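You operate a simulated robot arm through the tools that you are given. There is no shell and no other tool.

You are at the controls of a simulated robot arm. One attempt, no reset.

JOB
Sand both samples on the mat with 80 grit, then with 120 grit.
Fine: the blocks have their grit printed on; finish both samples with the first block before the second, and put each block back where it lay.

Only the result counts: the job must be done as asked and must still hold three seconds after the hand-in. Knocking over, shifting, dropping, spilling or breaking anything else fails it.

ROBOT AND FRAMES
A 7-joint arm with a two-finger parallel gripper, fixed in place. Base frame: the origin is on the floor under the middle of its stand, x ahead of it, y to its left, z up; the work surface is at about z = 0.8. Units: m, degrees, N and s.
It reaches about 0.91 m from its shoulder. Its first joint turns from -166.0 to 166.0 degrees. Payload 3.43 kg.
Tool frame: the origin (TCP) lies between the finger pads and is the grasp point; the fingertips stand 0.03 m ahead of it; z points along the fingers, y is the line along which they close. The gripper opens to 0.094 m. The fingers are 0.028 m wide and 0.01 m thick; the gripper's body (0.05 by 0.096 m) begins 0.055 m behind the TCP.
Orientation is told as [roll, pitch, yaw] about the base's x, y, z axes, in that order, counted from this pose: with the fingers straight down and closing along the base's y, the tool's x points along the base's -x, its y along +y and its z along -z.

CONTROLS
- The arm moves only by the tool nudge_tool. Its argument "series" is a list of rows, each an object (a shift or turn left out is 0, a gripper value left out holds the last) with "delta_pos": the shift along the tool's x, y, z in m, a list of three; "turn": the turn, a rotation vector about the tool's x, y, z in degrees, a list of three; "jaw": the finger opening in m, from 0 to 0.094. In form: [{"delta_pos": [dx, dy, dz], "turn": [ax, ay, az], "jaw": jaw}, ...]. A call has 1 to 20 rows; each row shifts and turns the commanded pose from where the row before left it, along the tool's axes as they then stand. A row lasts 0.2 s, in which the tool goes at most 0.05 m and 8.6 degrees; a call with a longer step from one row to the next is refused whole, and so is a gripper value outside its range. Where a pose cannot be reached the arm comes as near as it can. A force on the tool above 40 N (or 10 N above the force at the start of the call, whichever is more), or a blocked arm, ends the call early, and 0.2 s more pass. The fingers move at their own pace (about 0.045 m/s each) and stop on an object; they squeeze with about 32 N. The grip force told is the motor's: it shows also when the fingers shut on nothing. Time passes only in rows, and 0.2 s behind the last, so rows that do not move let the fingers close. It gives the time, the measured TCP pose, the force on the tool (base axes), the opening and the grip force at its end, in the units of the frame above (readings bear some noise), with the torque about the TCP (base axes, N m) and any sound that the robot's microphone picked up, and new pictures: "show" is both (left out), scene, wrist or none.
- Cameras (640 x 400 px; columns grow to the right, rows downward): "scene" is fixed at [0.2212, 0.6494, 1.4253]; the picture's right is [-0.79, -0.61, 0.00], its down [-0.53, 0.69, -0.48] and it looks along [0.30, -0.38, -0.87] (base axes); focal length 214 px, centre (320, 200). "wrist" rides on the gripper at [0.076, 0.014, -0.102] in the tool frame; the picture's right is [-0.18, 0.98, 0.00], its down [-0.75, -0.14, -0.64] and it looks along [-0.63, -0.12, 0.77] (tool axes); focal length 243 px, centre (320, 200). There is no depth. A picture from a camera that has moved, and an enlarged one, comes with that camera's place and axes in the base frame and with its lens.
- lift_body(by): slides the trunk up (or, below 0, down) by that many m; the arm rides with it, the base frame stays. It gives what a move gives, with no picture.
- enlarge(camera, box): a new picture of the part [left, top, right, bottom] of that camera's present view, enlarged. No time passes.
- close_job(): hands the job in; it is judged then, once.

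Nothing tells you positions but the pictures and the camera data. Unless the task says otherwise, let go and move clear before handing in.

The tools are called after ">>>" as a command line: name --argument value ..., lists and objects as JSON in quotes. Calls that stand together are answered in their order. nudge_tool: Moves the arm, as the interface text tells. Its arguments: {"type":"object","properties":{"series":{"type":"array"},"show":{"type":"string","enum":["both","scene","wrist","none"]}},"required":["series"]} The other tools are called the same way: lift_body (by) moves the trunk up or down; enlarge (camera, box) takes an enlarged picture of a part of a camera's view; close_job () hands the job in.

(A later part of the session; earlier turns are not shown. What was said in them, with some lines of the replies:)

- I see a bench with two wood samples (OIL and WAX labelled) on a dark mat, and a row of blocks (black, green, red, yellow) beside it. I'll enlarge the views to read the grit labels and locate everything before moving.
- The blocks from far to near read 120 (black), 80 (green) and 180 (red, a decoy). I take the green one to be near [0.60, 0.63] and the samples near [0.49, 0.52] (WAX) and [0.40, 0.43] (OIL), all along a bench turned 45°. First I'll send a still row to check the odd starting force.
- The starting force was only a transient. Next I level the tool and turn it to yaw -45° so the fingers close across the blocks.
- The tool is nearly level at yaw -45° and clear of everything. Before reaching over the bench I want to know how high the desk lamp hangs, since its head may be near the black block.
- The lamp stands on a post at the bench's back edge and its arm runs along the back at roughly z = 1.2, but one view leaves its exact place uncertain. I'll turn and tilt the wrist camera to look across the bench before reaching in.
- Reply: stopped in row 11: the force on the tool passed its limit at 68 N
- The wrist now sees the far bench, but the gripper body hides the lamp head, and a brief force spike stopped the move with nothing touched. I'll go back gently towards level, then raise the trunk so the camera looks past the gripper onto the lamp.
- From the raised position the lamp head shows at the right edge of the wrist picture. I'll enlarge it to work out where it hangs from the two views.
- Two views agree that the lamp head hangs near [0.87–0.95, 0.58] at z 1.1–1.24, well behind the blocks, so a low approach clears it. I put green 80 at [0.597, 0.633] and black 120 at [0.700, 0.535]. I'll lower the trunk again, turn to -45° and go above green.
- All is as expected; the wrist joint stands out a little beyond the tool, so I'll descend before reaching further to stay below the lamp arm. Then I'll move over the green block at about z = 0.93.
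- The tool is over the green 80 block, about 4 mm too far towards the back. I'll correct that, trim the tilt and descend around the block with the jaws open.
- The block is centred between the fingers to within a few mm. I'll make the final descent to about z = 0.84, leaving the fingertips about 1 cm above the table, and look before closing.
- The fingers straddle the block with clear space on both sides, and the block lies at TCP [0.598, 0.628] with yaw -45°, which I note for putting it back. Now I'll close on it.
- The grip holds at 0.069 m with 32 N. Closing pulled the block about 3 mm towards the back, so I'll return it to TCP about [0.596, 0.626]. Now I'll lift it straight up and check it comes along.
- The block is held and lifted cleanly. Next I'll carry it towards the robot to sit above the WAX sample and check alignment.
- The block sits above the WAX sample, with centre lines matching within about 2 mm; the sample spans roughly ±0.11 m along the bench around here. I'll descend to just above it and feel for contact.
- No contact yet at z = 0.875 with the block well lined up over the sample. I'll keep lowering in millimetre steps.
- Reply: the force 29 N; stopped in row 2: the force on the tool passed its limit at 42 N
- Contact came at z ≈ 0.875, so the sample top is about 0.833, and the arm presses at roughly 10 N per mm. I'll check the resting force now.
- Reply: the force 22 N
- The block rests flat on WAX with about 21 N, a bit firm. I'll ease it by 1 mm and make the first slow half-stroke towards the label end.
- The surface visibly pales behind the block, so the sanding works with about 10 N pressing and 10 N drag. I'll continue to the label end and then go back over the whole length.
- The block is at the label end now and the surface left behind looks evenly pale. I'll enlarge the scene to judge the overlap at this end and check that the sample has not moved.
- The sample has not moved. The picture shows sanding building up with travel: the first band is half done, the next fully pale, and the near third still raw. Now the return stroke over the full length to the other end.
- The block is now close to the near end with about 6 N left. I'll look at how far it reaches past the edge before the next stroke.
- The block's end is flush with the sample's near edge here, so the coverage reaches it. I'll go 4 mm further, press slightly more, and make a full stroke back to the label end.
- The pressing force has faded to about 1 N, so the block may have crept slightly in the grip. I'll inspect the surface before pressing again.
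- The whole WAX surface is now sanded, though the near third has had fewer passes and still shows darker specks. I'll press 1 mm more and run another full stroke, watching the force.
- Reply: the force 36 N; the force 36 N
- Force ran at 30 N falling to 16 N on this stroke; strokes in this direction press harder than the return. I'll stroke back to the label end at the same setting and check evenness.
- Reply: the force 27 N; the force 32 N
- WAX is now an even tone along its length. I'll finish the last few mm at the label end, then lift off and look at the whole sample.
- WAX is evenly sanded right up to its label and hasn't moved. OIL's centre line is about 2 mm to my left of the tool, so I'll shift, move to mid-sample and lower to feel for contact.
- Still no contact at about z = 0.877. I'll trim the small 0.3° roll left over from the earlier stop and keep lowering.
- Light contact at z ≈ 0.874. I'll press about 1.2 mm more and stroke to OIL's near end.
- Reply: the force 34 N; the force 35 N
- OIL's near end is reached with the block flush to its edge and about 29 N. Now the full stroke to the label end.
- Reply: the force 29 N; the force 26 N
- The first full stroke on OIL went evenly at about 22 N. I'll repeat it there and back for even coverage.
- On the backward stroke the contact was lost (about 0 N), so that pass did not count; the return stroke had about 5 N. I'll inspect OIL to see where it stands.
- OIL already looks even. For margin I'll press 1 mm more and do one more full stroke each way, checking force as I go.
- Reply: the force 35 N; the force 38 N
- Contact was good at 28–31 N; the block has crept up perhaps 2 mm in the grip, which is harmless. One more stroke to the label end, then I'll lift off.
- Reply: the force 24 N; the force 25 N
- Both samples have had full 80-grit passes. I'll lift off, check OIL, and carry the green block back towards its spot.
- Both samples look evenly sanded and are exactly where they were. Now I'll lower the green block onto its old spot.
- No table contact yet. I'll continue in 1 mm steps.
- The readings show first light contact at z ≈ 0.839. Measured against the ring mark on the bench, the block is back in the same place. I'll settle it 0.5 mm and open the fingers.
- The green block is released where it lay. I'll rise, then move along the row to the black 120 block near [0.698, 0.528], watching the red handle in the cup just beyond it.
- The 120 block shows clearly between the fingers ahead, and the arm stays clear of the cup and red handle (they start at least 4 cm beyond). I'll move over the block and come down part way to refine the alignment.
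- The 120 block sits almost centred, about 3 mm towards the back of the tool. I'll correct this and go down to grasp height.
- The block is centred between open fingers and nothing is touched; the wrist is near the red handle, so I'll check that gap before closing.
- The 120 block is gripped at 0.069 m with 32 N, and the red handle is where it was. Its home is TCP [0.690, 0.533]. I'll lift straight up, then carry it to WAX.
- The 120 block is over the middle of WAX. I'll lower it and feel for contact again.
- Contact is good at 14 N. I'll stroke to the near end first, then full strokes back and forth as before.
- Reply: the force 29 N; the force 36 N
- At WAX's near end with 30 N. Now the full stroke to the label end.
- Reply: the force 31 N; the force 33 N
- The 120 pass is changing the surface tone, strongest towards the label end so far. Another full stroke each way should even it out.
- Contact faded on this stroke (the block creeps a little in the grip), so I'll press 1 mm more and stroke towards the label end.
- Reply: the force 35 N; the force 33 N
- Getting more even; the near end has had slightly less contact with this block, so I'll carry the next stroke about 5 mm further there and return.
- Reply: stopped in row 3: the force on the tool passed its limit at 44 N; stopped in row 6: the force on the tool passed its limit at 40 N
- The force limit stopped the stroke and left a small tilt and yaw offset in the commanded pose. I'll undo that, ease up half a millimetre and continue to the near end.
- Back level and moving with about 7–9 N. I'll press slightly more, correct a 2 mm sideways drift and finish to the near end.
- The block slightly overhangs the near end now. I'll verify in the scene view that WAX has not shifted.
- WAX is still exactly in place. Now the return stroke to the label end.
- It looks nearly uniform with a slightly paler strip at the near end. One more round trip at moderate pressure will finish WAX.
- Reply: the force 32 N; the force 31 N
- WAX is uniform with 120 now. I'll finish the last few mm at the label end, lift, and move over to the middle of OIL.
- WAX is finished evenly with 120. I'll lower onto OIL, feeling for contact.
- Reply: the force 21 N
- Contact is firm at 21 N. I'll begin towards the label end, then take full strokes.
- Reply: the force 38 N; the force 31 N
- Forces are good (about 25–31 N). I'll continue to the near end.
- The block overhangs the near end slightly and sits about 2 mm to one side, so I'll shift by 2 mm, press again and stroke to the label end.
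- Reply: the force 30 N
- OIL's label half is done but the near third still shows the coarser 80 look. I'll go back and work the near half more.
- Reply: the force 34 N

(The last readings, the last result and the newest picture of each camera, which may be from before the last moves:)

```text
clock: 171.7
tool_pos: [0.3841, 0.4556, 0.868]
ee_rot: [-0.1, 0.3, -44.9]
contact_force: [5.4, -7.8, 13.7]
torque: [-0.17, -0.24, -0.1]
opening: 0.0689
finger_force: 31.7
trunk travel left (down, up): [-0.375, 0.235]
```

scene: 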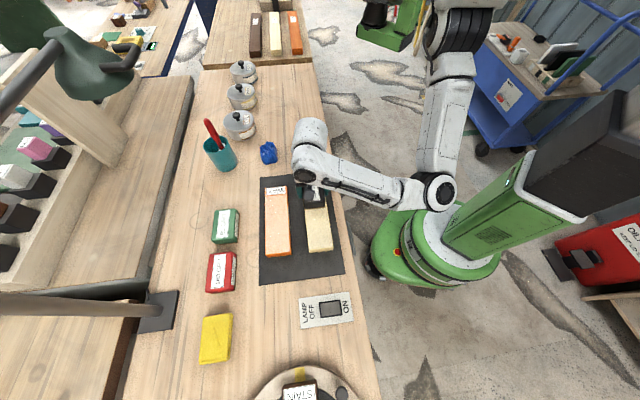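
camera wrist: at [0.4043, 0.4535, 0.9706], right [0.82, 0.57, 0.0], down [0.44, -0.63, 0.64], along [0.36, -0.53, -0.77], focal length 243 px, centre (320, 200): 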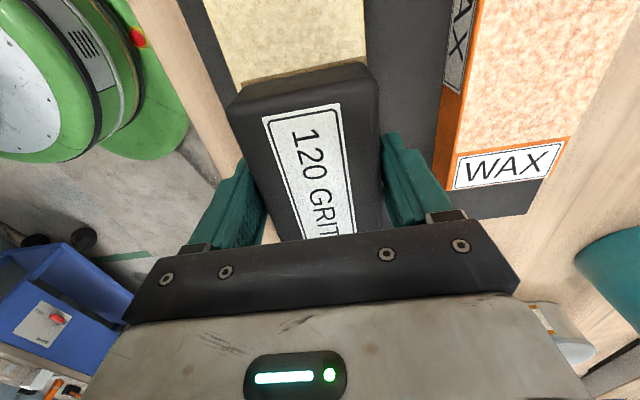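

Force has eased to about 14 N. I'll add pressure and finish to the near end, then go back over the near half.

>>> nudge_tool --series '[{"delta_pos": [0.0085, 0, 0.0004]}, {"delta_pos": [0.0085, 0, 0.0003]}, {"delta_pos": [0.0085, 0, 0]}, {"delta_pos": [0.0085, 0, 0]}, {"delta_pos": [0.004, 0, 0]}, {}]' --show "none"

>>> nudge_tool --series '[{"delta_pos": [-0.0085, 0, 0.0003]}, {"delta_pos": [-0.0085, 0, 0]}, {"delta_pos": [-0.0085, 0, 0]}, {"delta_pos": [-0.0085, 0, 0]}, {"delta_pos": [-0.0085, 0, 0]}, {"delta_pos": [-0.0085, 0, 0]}, {"delta_pos": [-0.0085, 0, 0]}, {}]' --show "none"

>>> nudge_tool --series '[{"delta_pos": [-0.0085, 0, 0]}, {"delta_pos": [-0.0085, 0, 0]}, {"delta_pos": [-0.0085, 0, 0]}, {"delta_pos": [-0.0085, 0, 0]}, {"delta_pos": [-0.0085, 0, 0]}, {"delta_pos": [-0.0085, 0, 0]}, {"delta_pos": [-0.0085, 0, 0]}, {"delta_pos": [-0.0085, 0, 0]}, {}]' --show "scene"

>>> enlarge --camera "scene" --box '[250, 175, 350, 275]'

>>> enlarge --camera "wrist" --box '[180, 0, 420, 150]'

```text
clock: 173.1
tool_pos: [0.3568, 0.4818, 0.8689]
ee_rot: [0.0, 0.0, -44.9]
contact_force: [11.8, -12.4, 27.1]
torque: [-0.09, 0.11, -0.08]
opening: 0.0692
finger_force: 32.5
trunk travel left (down, up): [-0.375, 0.235]
```

```text
clock: 174.9
tool_pos: [0.3972, 0.4391, 0.867]
ee_rot: [0.0, 0.1, -44.9]
contact_force: [-5.7, 6.8, 10.4]
torque: [0.13, 0.02, 0.1]
opening: 0.0689
finger_force: 31.9
trunk travel left (down, up): [-0.375, 0.235]
```

```text
clock: 176.9
tool_pos: [0.4467, 0.391, 0.868]
ee_rot: [-0.1, 0.0, -44.9]
contact_force: [-3.9, 3.7, 3.8]
torque: [0.04, -0.08, 0.1]
opening: 0.0688
finger_force: 32.1
trunk travel left (down, up): [-0.375, 0.235]
```

scene: 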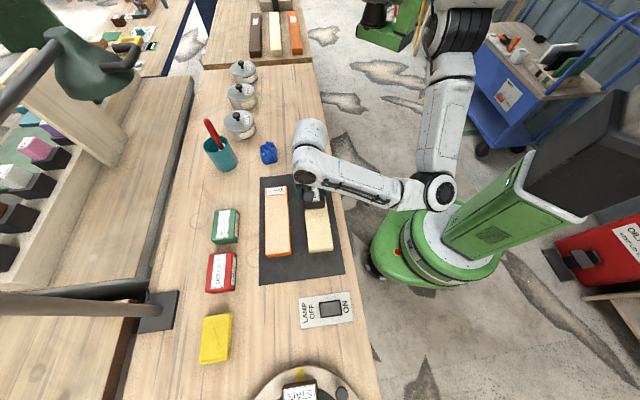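

```text
4.00 times, centred on (300, 225) of scene
camera zoom: at [0.2212, 0.6494, 1.4253], right [-0.79, -0.61, 0.0], down [-0.53, 0.69, -0.48], along [0.3, -0.38, -0.87], focal length 858 px, centre (400, 100)
```

zoom: 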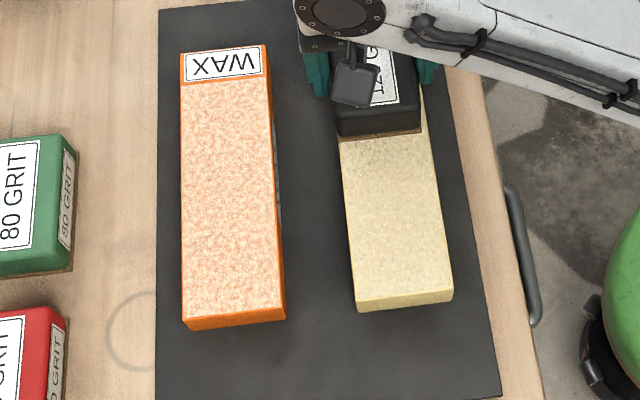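

```text
2.67 times, centred on (300, 75) of wrist
camera zoom: at [0.4037, 0.4555, 0.9696], right [0.82, 0.57, 0.0], down [0.44, -0.63, 0.64], along [0.36, -0.53, -0.77], focal length 647 px, centre (373, 533)
```

zoom: 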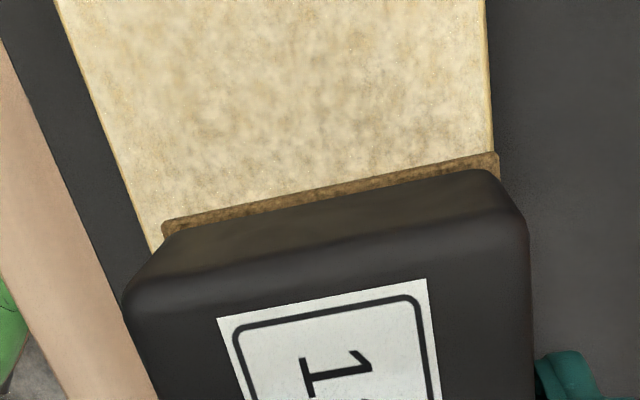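

Much more even now, with a few darker specks near the label half. I'll run one more round trip with renewed pressure there and then lift to judge the whole sample.

>>> nudge_tool --series '[{"delta_pos": [-0.004, 0, 0.0006]}, {"delta_pos": [0.0085, 0, 0]}, {"delta_pos": [0.0085, 0, 0]}, {"delta_pos": [0.0085, 0, 0]}, {"delta_pos": [0.0085, 0, 0]}, {"delta_pos": [0.0085, 0, 0]}, {"delta_pos": [0.0085, 0, 0]}, {"delta_pos": [0.0085, 0, 0]}, {}]' --show "none"

>>> nudge_tool --series '[{"delta_pos": [-0.0085, 0, 0.0004]}, {"delta_pos": [-0.0085, 0, 0]}, {"delta_pos": [-0.0085, 0, 0]}, {"delta_pos": [-0.0085, 0, 0]}, {"delta_pos": [-0.0085, 0, 0]}, {"delta_pos": [-0.0085, 0, 0]}, {"delta_pos": [-0.0085, 0, 0]}, {}]' --show "none"

```text
clock: 178.5
tool_pos: [0.4147, 0.422, 0.8684]
ee_rot: [-0.1, -0.1, -45.3]
contact_force: [4.4, -9.8, 14.1]
torque: [0.12, 0.53, 0.21]
opening: 0.0693
finger_force: 32.0
trunk travel left (down, up): [-0.375, 0.235]
stopped in row 8: the force on the tool passed its limit at 41 N (the readings are from after the stop); the commanded pose is now the measured one
```

```text
clock: 180.3
tool_pos: [0.455, 0.3831, 0.8671]
ee_rot: [0.2, 0.0, -45.0]
contact_force: [-13.1, 13.3, 27.4]
torque: [0.07, 0.36, 0.02]
opening: 0.069
finger_force: 31.9
trunk travel left (down, up): [-0.375, 0.235]
```

Good strong passes on the label half. I'll lift and move towards the black block's home a little so the scene camera shows all of OIL.

>>> nudge_tool --series '[{"delta_pos": [0.002, 0, -0.001]}, {"delta_pos": [0, 0, -0.005]}, {"delta_pos": [0, 0, -0.01]}, {"delta_pos": [0, 0, -0.015]}, {"delta_pos": [0, 0, -0.015]}, {"delta_pos": [0, 0, -0.015]}, {"delta_pos": [0, 0.015, 0]}, {"delta_pos": [0, 0.02, 0]}, {"delta_pos": [0, 0.02, 0]}, {"delta_pos": [0, 0.02, 0]}, {"delta_pos": [0, 0.02, 0]}, {"delta_pos": [0, 0.02, 0]}, {"delta_pos": [0, 0.02, 0]}, {"delta_pos": [0, 0.02, 0]}, {"delta_pos": [0, 0.02, 0]}, {}, {}]' --show "both"

>>> enlarge --camera "scene" --box '[250, 175, 350, 275]'

>>> enlarge --camera "wrist" --box '[0, 0, 320, 200]'

```text
clock: 183.9
tool_pos: [0.5786, 0.5044, 0.9278]
ee_rot: [0.0, -0.1, -45.2]
contact_force: [0.5, -0.5, -1.6]
torque: [-0.01, -0.01, 0.01]
opening: 0.0688
finger_force: 32.1
trunk travel left (down, up): [-0.375, 0.235]
camera wrist: at [0.5353, 0.5691, 1.0299], right [0.83, 0.56, 0.0], down [0.43, -0.63, 0.64], along [0.36, -0.53, -0.77], focal length 243 px, centre (320, 200)
```

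scene: 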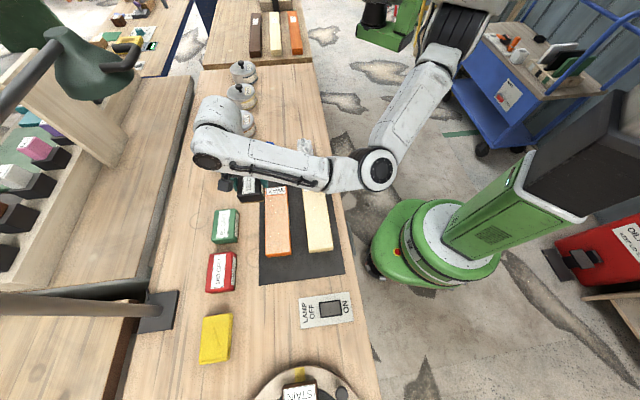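
wrist: 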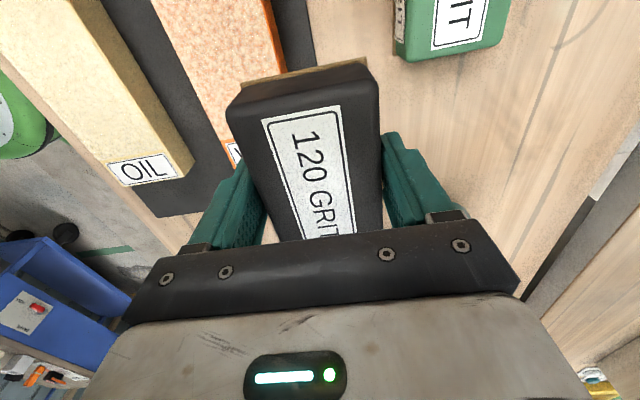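

```text
4.00 times, centred on (300, 225) of scene
camera zoom: at [0.2212, 0.6494, 1.4253], right [-0.79, -0.61, 0.0], down [-0.53, 0.69, -0.48], along [0.3, -0.38, -0.87], focal length 858 px, centre (400, 100)
```

zoom: 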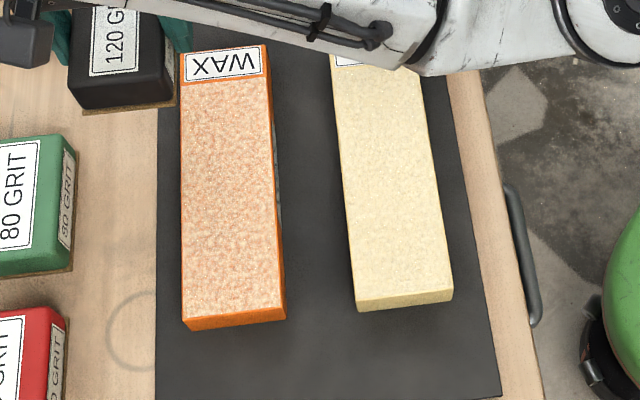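

```text
2.00 times, centred on (160, 100) of wrist
camera zoom: at [0.5353, 0.5691, 1.0299], right [0.83, 0.56, 0.0], down [0.43, -0.63, 0.64], along [0.36, -0.53, -0.77], focal length 485 px, centre (640, 400)
```

zoom: 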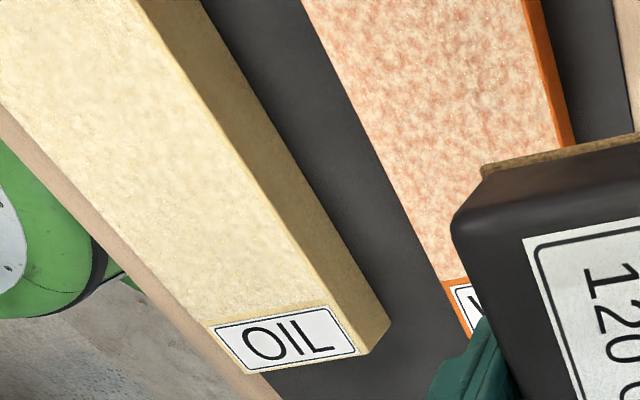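

Both look even. I'll zoom in closely on both samples to be sure no strip was missed before returning the block.

>>> enlarge --camera "scene" --box '[290, 185, 340, 255]'

>>> enlarge --camera "scene" --box '[255, 185, 305, 260]'

```text
5.71 times, centred on (315, 220) of scene
camera zoom: at [0.2212, 0.6494, 1.4253], right [-0.79, -0.61, 0.0], down [-0.53, 0.69, -0.48], along [0.3, -0.38, -0.87], focal length 1226 px, centre (349, 86)
```

zoom: 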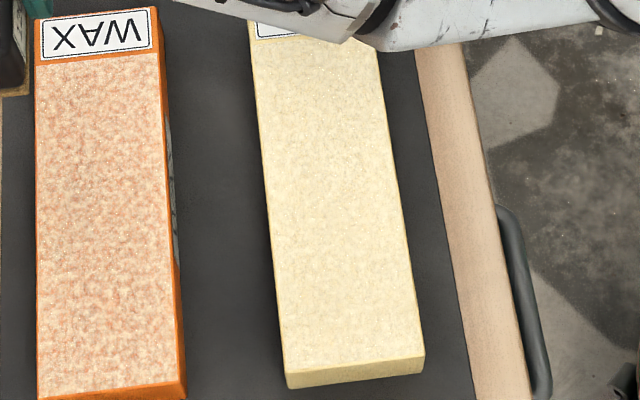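

```text
5.33 times, centred on (280, 222) of scene
camera zoom: at [0.2212, 0.6494, 1.4253], right [-0.79, -0.61, 0.0], down [-0.53, 0.69, -0.48], along [0.3, -0.38, -0.87], focal length 1144 px, centre (533, 80)
```

zoom: 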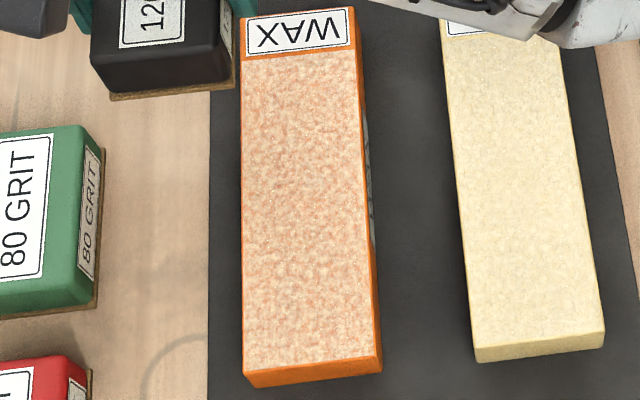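

Both look even, but WAX's tone is more mottled than OIL's, so I'll do one confirming round trip on WAX with 120 to be sure it has reached its final state.

>>> nudge_tool --series '[{"delta_pos": [0.014, -0.012, 0]}, {"delta_pos": [0.015, -0.012, 0]}, {"delta_pos": [0.015, -0.012, 0]}, {"delta_pos": [0.015, -0.012, 0]}, {"delta_pos": [0.013, -0.007, 0]}, {"delta_pos": [0, 0, 0.015]}, {"delta_pos": [0, 0, 0.015]}, {"delta_pos": [0, 0, 0.015]}, {"delta_pos": [0, 0, 0.009]}, {}, {}]' --show "wrist"

>>> nudge_tool --series '[{"delta_pos": [0, 0, 0.001]}, {"delta_pos": [0, 0, 0.001]}, {}]' --show "none"

>>> nudge_tool --series '[{"delta_pos": [0, 0, 0.001]}, {}]' --show "none"

```text
clock: 186.3
tool_pos: [0.4896, 0.5178, 0.8734]
ee_rot: [-0.1, 0.0, -45.2]
contact_force: [-0.6, 0.4, -1.3]
torque: [-0.04, 0.01, 0.02]
opening: 0.0689
finger_force: 31.8
trunk travel left (down, up): [-0.375, 0.235]
camera wrist: at [0.4451, 0.582, 0.9754], right [0.83, 0.56, 0.0], down [0.43, -0.63, 0.64], along [0.36, -0.53, -0.77], focal length 243 px, centre (320, 200)
```

wrist: 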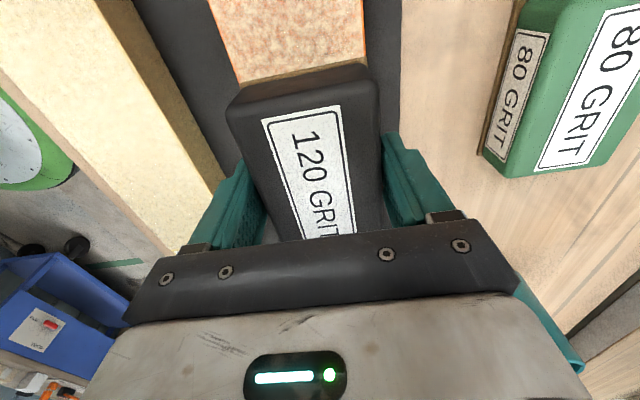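

```text
clock: 187.1
tool_pos: [0.489, 0.5178, 0.8713]
ee_rot: [0.0, 0.0, -45.1]
contact_force: [-0.2, 0.0, -2.1]
torque: [-0.02, 0.02, -0.01]
opening: 0.0691
finger_force: 31.7
trunk travel left (down, up): [-0.375, 0.235]
```

```text
clock: 187.7
tool_pos: [0.4887, 0.5173, 0.8702]
ee_rot: [0.0, 0.1, -45.2]
contact_force: [-0.5, 0.5, -2.3]
torque: [-0.03, 0.02, 0.01]
opening: 0.0692
finger_force: 32.2
trunk travel left (down, up): [-0.375, 0.235]
```

No contact yet at z ≈ 0.870. A bit further down in small steps.

>>> nudge_tool --series '[{"delta_pos": [0, 0, 0.001]}, {}]' --show "none"

>>> nudge_tool --series '[{"delta_pos": [0, 0, 0.001]}, {}]' --show "none"

>>> nudge_tool --series '[{"delta_pos": [0, 0, 0.0006]}, {}]' --show "none"

```text
clock: 188.3
tool_pos: [0.4889, 0.5176, 0.8681]
ee_rot: [0.0, 0.0, -45.1]
contact_force: [0.3, 0.0, -0.2]
torque: [-0.03, 0.0, 0.0]
opening: 0.0688
finger_force: 32.1
trunk travel left (down, up): [-0.375, 0.235]
```

```text
clock: 188.9
tool_pos: [0.4889, 0.5183, 0.8682]
ee_rot: [-0.1, 0.0, -45.2]
contact_force: [-0.4, -0.2, -1.5]
torque: [0.02, -0.03, -0.01]
opening: 0.0689
finger_force: 32.4
trunk travel left (down, up): [-0.375, 0.235]
```

```text
clock: 189.5
tool_pos: [0.4907, 0.5171, 0.8685]
ee_rot: [-0.1, 0.0, -45.2]
contact_force: [0.7, -0.2, -1.2]
torque: [-0.02, 0.0, 0.0]
opening: 0.0692
finger_force: 31.4
trunk travel left (down, up): [-0.375, 0.235]
```

>>> nudge_tool --series '[{"delta_pos": [0, 0, 0.0008]}, {}]' --show "none"

>>> nudge_tool --series '[{"delta_pos": [0, 0, 0.0008]}, {}]' --show "none"

>>> nudge_tool --series '[{"delta_pos": [0, 0, 0.0005]}, {}]' --show "wrist"

```text
clock: 190.1
tool_pos: [0.489, 0.5179, 0.8682]
ee_rot: [0.1, -0.1, -45.1]
contact_force: [-0.1, -0.6, -0.8]
torque: [-0.01, -0.03, 0.05]
opening: 0.0691
finger_force: 32.3
trunk travel left (down, up): [-0.375, 0.235]
```

```text
clock: 190.7
tool_pos: [0.4905, 0.5179, 0.8688]
ee_rot: [0.0, -0.1, -45.1]
contact_force: [-5.0, -1.8, 9.0]
torque: [-0.39, -0.13, -0.18]
opening: 0.0692
finger_force: 32.2
trunk travel left (down, up): [-0.375, 0.235]
```

```text
clock: 191.3
tool_pos: [0.4906, 0.5177, 0.8674]
ee_rot: [0.1, -0.1, -45.3]
contact_force: [-2.2, -2.3, 17.8]
torque: [-0.43, 0.09, 0.01]
opening: 0.0688
finger_force: 31.9
trunk travel left (down, up): [-0.375, 0.235]
camera wrist: at [0.4461, 0.5823, 0.9691], right [0.83, 0.56, 0.0], down [0.43, -0.63, 0.64], along [0.36, -0.53, -0.77], focal length 243 px, centre (320, 200)
```

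wrist: 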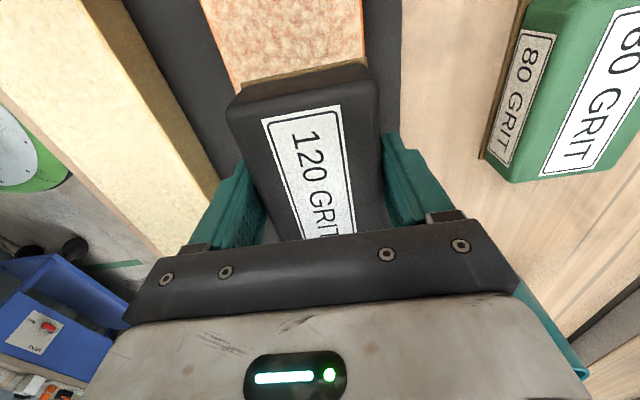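

Contact at 18 N. I'll stroke to the near end, and then the full length to the label end.

>>> nudge_tool --series '[{"delta_pos": [0.0085, 0, 0]}, {"delta_pos": [0.0085, 0, 0]}, {"delta_pos": [0.0085, 0, 0]}, {"delta_pos": [0.0085, 0, 0]}, {}]' --show "none"

>>> nudge_tool --series '[{"delta_pos": [0.0085, 0, 0]}, {"delta_pos": [0.0085, 0, 0]}, {"delta_pos": [0.0085, 0, 0]}, {"delta_pos": [0.0085, 0, 0]}, {}]' --show "none"

>>> nudge_tool --series '[{"delta_pos": [-0.0085, 0, 0]}, {"delta_pos": [-0.0085, 0, 0]}, {"delta_pos": [-0.0085, 0, 0]}, {"delta_pos": [-0.0085, 0, 0]}, {"delta_pos": [-0.0085, 0, 0]}, {"delta_pos": [-0.0085, 0, 0]}, {"delta_pos": [-0.0085, 0, 0]}, {"delta_pos": [-0.0085, 0, 0]}, {}]' --show "none"

>>> nudge_tool --series '[{"delta_pos": [-0.0085, 0, 0]}, {"delta_pos": [-0.0085, 0, 0]}, {"delta_pos": [-0.0085, 0, 0]}, {"delta_pos": [-0.0085, 0, 0]}, {"delta_pos": [-0.0085, 0, 0]}, {"delta_pos": [-0.0085, 0, 0]}, {"delta_pos": [-0.0085, 0, 0]}, {"delta_pos": [-0.0085, 0, 0]}, {}]' --show "scene"

>>> enlarge --camera "scene" --box '[250, 175, 350, 275]'

```text
clock: 192.5
tool_pos: [0.4659, 0.5429, 0.8673]
ee_rot: [0.1, -0.1, -45.4]
contact_force: [13.2, -12.4, 27.8]
torque: [-0.06, 0.11, 0.05]
opening: 0.0692
finger_force: 32.2
trunk travel left (down, up): [-0.375, 0.235]
```

```text
clock: 193.7
tool_pos: [0.4428, 0.5659, 0.8671]
ee_rot: [0.1, -0.2, -45.2]
contact_force: [14.8, -16.9, 32.1]
torque: [-0.18, -0.02, 0.03]
opening: 0.0689
finger_force: 32.2
trunk travel left (down, up): [-0.375, 0.235]
```

```text
clock: 195.7
tool_pos: [0.489, 0.519, 0.8666]
ee_rot: [0.1, -0.1, -45.2]
contact_force: [-11.7, 13.7, 25.6]
torque: [0.2, 0.11, 0.14]
opening: 0.069
finger_force: 31.9
trunk travel left (down, up): [-0.375, 0.235]
```

```text
clock: 197.7
tool_pos: [0.5378, 0.4691, 0.8666]
ee_rot: [0.0, -0.1, -45.2]
contact_force: [-11.1, 11.8, 21.0]
torque: [0.08, -0.12, 0.1]
opening: 0.0689
finger_force: 32.9
trunk travel left (down, up): [-0.375, 0.235]
```

scene: 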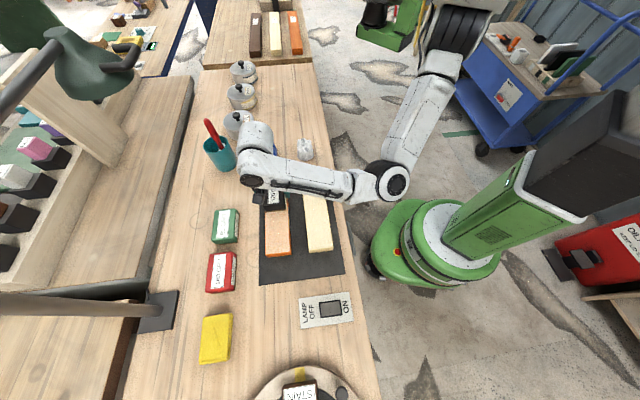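

```text
4.00 times, centred on (300, 225) of scene
camera zoom: at [0.2212, 0.6494, 1.4253], right [-0.79, -0.61, 0.0], down [-0.53, 0.69, -0.48], along [0.3, -0.38, -0.87], focal length 858 px, centre (400, 100)
```

zoom: 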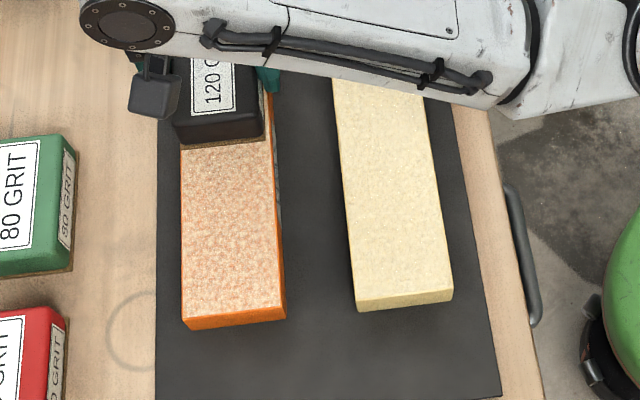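

WAX is unchanged by the extra pass, so it is finished. Now I'll lift and carry the 120 block back above its home at [0.690, 0.533].

>>> nudge_tool --series '[{"delta_pos": [0.001, 0, -0.001]}, {"delta_pos": [0, 0, -0.005]}, {"delta_pos": [0, 0, -0.01]}, {"delta_pos": [0, 0, -0.015]}, {"delta_pos": [0, 0, -0.015]}, {"delta_pos": [0, 0, -0.015]}, {"delta_pos": [-0.006, 0.015, 0]}, {"delta_pos": [-0.008, 0.02, 0]}, {"delta_pos": [-0.008, 0.02, 0]}, {"delta_pos": [-0.008, 0.02, 0]}, {"delta_pos": [-0.008, 0.02, 0]}, {"delta_pos": [-0.008, 0.02, 0]}, {"delta_pos": [-0.008, 0.02, 0]}, {"delta_pos": [-0.0094, 0.0178, 0]}, {}, {}]' --show "both"

```text
clock: 201.1
tool_pos: [0.6902, 0.5325, 0.9272]
ee_rot: [0.0, 0.0, -45.2]
contact_force: [-0.7, 0.4, -1.4]
torque: [0.02, -0.03, 0.03]
opening: 0.0689
finger_force: 32.2
trunk travel left (down, up): [-0.375, 0.235]
camera wrist: at [0.6471, 0.5967, 1.028], right [0.83, 0.56, 0.0], down [0.43, -0.63, 0.64], along [0.36, -0.53, -0.77], focal length 243 px, centre (320, 200)
```

scene: 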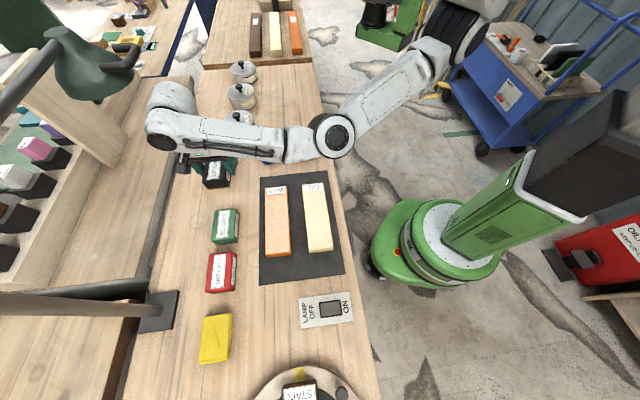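
wrist: 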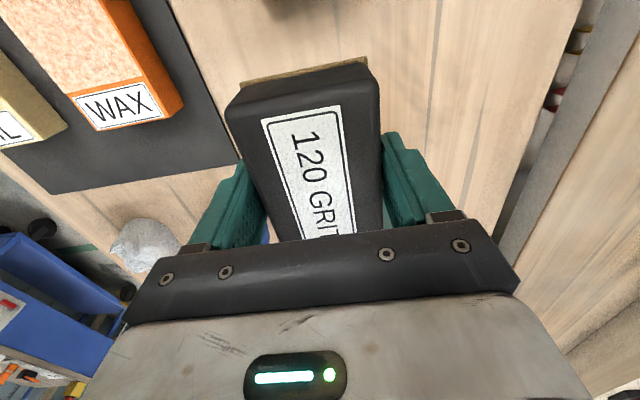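

It is right above its home spot. I'll lower it gently, then feel for the table.

>>> nudge_tool --series '[{"delta_pos": [0, 0.0003, 0.01]}, {"delta_pos": [0, 0, 0.015]}, {"delta_pos": [0, 0, 0.015]}, {"delta_pos": [0, 0, 0.015]}, {"delta_pos": [0, 0, 0.015]}, {"delta_pos": [0, 0, 0.012]}, {"delta_pos": [0, 0, 0.005]}, {}, {}]' --show "none"

>>> nudge_tool --series '[{"delta_pos": [0, 0, 0.001]}, {"delta_pos": [0, 0, 0.001]}, {"delta_pos": [0, 0, 0.001]}, {}]' --show "none"

>>> nudge_tool --series '[{"delta_pos": [0, 0, 0.001]}, {"delta_pos": [0, 0, 0.001]}, {}]' --show "wrist"

```text
clock: 203.1
tool_pos: [0.6884, 0.5341, 0.8396]
ee_rot: [0.0, 0.0, -45.1]
contact_force: [0.0, 0.1, -1.6]
torque: [-0.02, 0.04, -0.01]
opening: 0.069
finger_force: 31.7
trunk travel left (down, up): [-0.375, 0.235]
```

```text
clock: 204.1
tool_pos: [0.691, 0.5331, 0.8367]
ee_rot: [0.0, 0.0, -45.2]
contact_force: [0.1, -0.5, -1.6]
torque: [-0.04, -0.01, 0.02]
opening: 0.0691
finger_force: 32.0
trunk travel left (down, up): [-0.375, 0.235]
```

```text
clock: 204.9
tool_pos: [0.6908, 0.5336, 0.8351]
ee_rot: [0.0, 0.0, -45.2]
contact_force: [-0.4, -0.8, -1.7]
torque: [0.0, 0.04, -0.04]
opening: 0.0689
finger_force: 32.4
trunk travel left (down, up): [-0.375, 0.235]
camera wrist: at [0.6465, 0.5979, 0.9361], right [0.83, 0.56, 0.0], down [0.43, -0.63, 0.64], along [0.36, -0.53, -0.77], focal length 243 px, centre (320, 200)
```

wrist: 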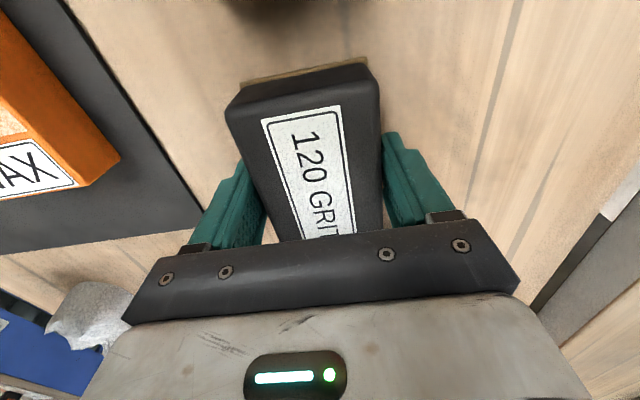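

Still just above the table. A few more sub-millimetre steps.

>>> nudge_tool --series '[{"delta_pos": [0, 0, 0.0007]}, {}]' --show "none"

>>> nudge_tool --series '[{"delta_pos": [0, 0, 0.0007]}, {}]' --show "none"

>>> nudge_tool --series '[{"delta_pos": [0, 0, 0.0006]}, {}]' --show "none"

```text
clock: 205.5
tool_pos: [0.6903, 0.5338, 0.8339]
ee_rot: [0.0, 0.0, -45.2]
contact_force: [0.5, -0.2, -2.3]
torque: [0.01, 0.02, -0.03]
opening: 0.0689
finger_force: 32.1
trunk travel left (down, up): [-0.375, 0.235]
```

```text
clock: 206.1
tool_pos: [0.6893, 0.5333, 0.8335]
ee_rot: [0.0, 0.0, -45.2]
contact_force: [0.7, 0.4, -2.6]
torque: [0.01, -0.01, 0.0]
opening: 0.0691
finger_force: 32.5
trunk travel left (down, up): [-0.375, 0.235]
```

```text
clock: 206.7
tool_pos: [0.6895, 0.5331, 0.8338]
ee_rot: [0.0, 0.1, -45.3]
contact_force: [0.6, 0.4, -2.2]
torque: [0.01, -0.01, 0.01]
opening: 0.0691
finger_force: 32.5
trunk travel left (down, up): [-0.375, 0.235]
```

>>> nudge_tool --series '[{"delta_pos": [0, 0, 0.0006]}, {}]' --show "none"

>>> nudge_tool --series '[{"delta_pos": [0, 0, 0.0006]}, {}]' --show "none"

>>> nudge_tool --series '[{}, {}]' --show "both"

>>> enlarge --camera "scene" --box '[170, 130, 270, 230]'

```text
clock: 207.3
tool_pos: [0.69, 0.5335, 0.8336]
ee_rot: [0.1, -0.1, -45.1]
contact_force: [-0.4, 0.7, 1.1]
torque: [-0.05, -0.08, -0.03]
opening: 0.0689
finger_force: 32.6
trunk travel left (down, up): [-0.375, 0.235]
```

```text
clock: 207.9
tool_pos: [0.6901, 0.5334, 0.8324]
ee_rot: [0.0, 0.0, -45.1]
contact_force: [-3.7, -0.7, 8.9]
torque: [-0.46, -0.2, -0.16]
opening: 0.069
finger_force: 32.0
trunk travel left (down, up): [-0.375, 0.235]
```

```text
clock: 208.5
tool_pos: [0.6901, 0.5333, 0.8325]
ee_rot: [0.1, 0.0, -45.2]
contact_force: [-2.9, -0.3, 12.8]
torque: [-0.35, -0.04, -0.06]
opening: 0.0691
finger_force: 32.0
trunk travel left (down, up): [-0.375, 0.235]
camera wrist: at [0.6465, 0.5976, 0.9342], right [0.83, 0.56, 0.0], down [0.43, -0.63, 0.64], along [0.36, -0.53, -0.77], focal length 243 px, centre (320, 200)
```

scene: 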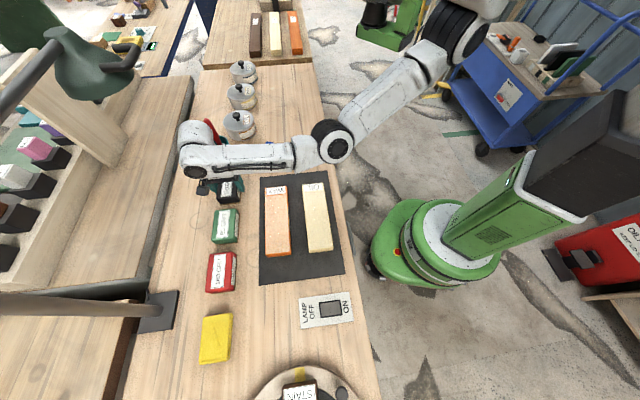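
wrist: 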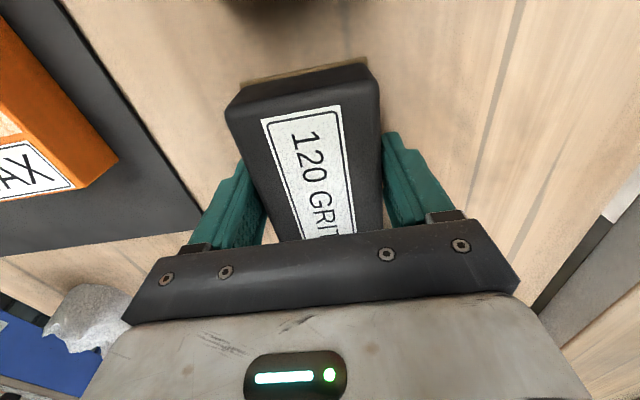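

```text
4.00 times, centred on (220, 180) of scene
camera zoom: at [0.2212, 0.6494, 1.4253], right [-0.79, -0.61, 0.0], down [-0.53, 0.69, -0.48], along [0.3, -0.38, -0.87], focal length 858 px, centre (720, 280)
```

zoom: 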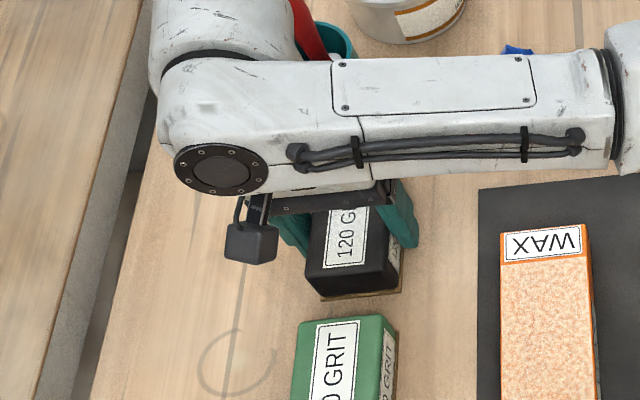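

The block stands on the table (about 13 N). I'll ease off slightly so it doesn't jump, then open the fingers.

>>> nudge_tool --series '[{"delta_pos": [0, 0, -0.0006]}, {}, {"jaw": 0.094}, {"jaw": 0.094}, {"jaw": 0.094}, {"jaw": 0.094}]' --show "wrist"

```text
clock: 209.9
tool_pos: [0.6903, 0.5336, 0.8312]
ee_rot: [-0.1, 0.0, -45.1]
contact_force: [0.3, -0.3, 0.2]
torque: [0.0, 0.01, 0.02]
opening: 0.0941
finger_force: 0.1
trunk travel left (down, up): [-0.375, 0.235]
camera wrist: at [0.6466, 0.5977, 0.9333], right [0.83, 0.56, 0.0], down [0.43, -0.63, 0.64], along [0.36, -0.53, -0.77], focal length 243 px, centre (320, 200)
```

wrist: 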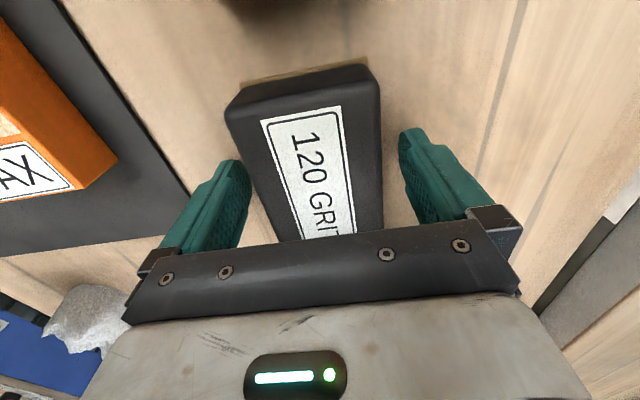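

The 120 block is released. I'll rise straight up and pull back towards the robot so the whole bench can be checked.

>>> nudge_tool --series '[{"delta_pos": [0, 0, -0.005]}, {"delta_pos": [0, 0, -0.01]}, {"delta_pos": [0, 0, -0.02]}, {"delta_pos": [0, 0, -0.02]}, {"delta_pos": [0, 0, -0.025]}, {"delta_pos": [0, 0, -0.025]}, {"delta_pos": [0, -0.02, 0]}, {"delta_pos": [0, -0.025, 0]}, {"delta_pos": [0, -0.025, 0]}, {"delta_pos": [0, -0.025, -0.01]}, {"delta_pos": [0, -0.025, -0.01]}, {"delta_pos": [0, -0.025, -0.015]}, {"delta_pos": [0, -0.025, -0.02]}, {"delta_pos": [0, -0.025, -0.02]}, {"delta_pos": [0, -0.025, -0.02]}, {"delta_pos": [0, -0.025, -0.02]}, {"delta_pos": [0, -0.02, -0.02]}, {}, {}]' --show "both"

>>> enlarge --camera "scene" --box '[180, 160, 260, 300]'

>>> enlarge --camera "scene" --box '[240, 160, 380, 340]'

>>> enlarge --camera "scene" --box '[180, 50, 340, 190]'

```text
clock: 213.9
tool_pos: [0.5004, 0.3457, 1.0725]
ee_rot: [0.0, 0.0, -45.2]
contact_force: [0.5, -0.3, 0.9]
torque: [-0.01, -0.02, -0.01]
opening: 0.0943
finger_force: 0.0
trunk travel left (down, up): [-0.375, 0.235]
camera wrist: at [0.4577, 0.4094, 1.1741], right [0.83, 0.56, 0.0], down [0.43, -0.63, 0.64], along [0.36, -0.53, -0.77], focal length 243 px, centre (320, 200)
```

scene: 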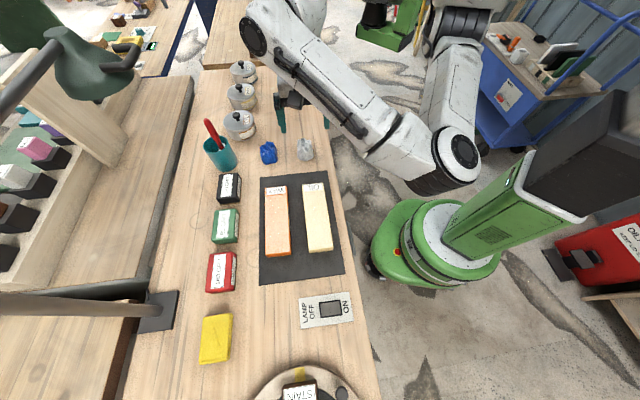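
wrist: 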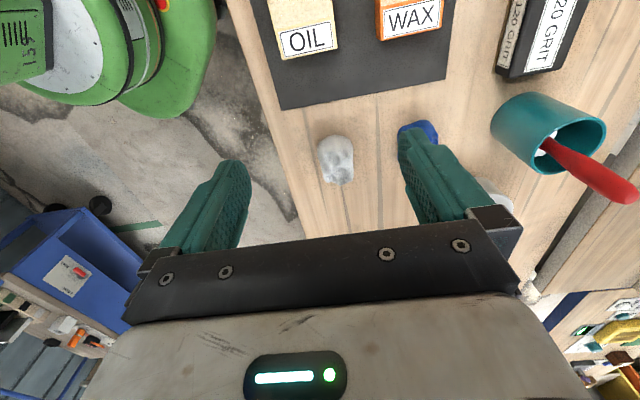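

```text
2.86 times, centred on (220, 230) of scene
camera zoom: at [0.2212, 0.6494, 1.4253], right [-0.79, -0.61, 0.0], down [-0.53, 0.69, -0.48], along [0.3, -0.38, -0.87], focal length 613 px, centre (606, 114)
```

zoom: 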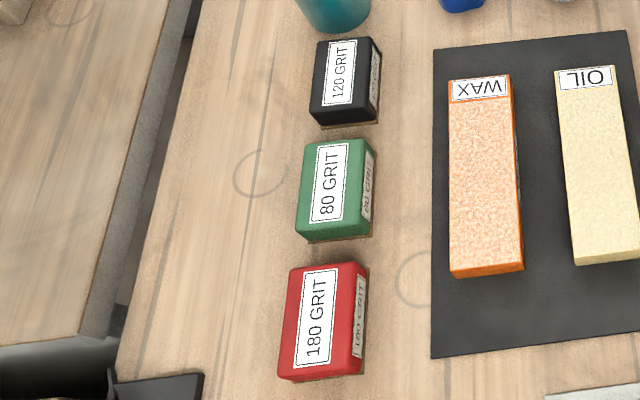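

```text
2.22 times, centred on (310, 250) of scene
camera zoom: at [0.2212, 0.6494, 1.4253], right [-0.79, -0.61, 0.0], down [-0.53, 0.69, -0.48], along [0.3, -0.38, -0.87], focal length 477 px, centre (342, 89)
```

zoom: 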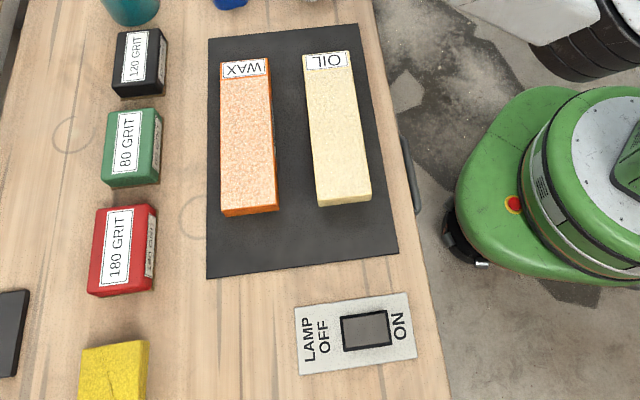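

```text
2.86 times, centred on (260, 120) of scene
camera zoom: at [0.2212, 0.6494, 1.4253], right [-0.79, -0.61, 0.0], down [-0.53, 0.69, -0.48], along [0.3, -0.38, -0.87], focal length 613 px, centre (491, 429)
```

zoom: 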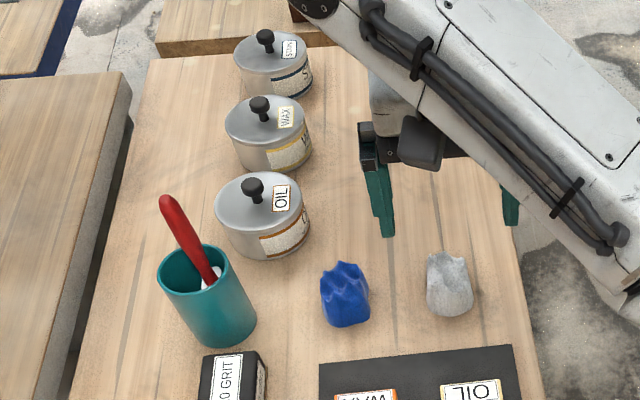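

Both samples are evenly sanded and in place. The green, black and red blocks match their starting pixels, the cup and other items are untouched, and the arm is clear with its gripper empty. I'm handing in now.

>>> close_job

```text
The job is handed in.
```

The job is handed in, and I have no verdict back yet. Both samples, WAX and OIL, were sanded with the 80-grit block first and then with the 120-grit block. I finished both samples with 80 grit before picking up the 120.

- **Finish:** In the close-up pictures both surfaces look even right up to their labels. One more pass on WAX with 120 grit made no visible difference.
- **Blocks:** The 80 and 120 blocks are back where they lay, matching the first picture to within what I can see. The red 180 block was never used.
- **Everything else:** The samples, cup, cans, lamp and other items look unmoved. The gripper is empty and clear of the bench.

Two strokes on WAX and one on OIL, all with the 120 block, were stopped when the force briefly passed its 40 N limit. I levelled or eased off and went on, and neither sample had shifted. The blocks crept a few millimetres in the grip as I pressed. Some strokes with both blocks had little contact, so I repeated the passes with more pressure.
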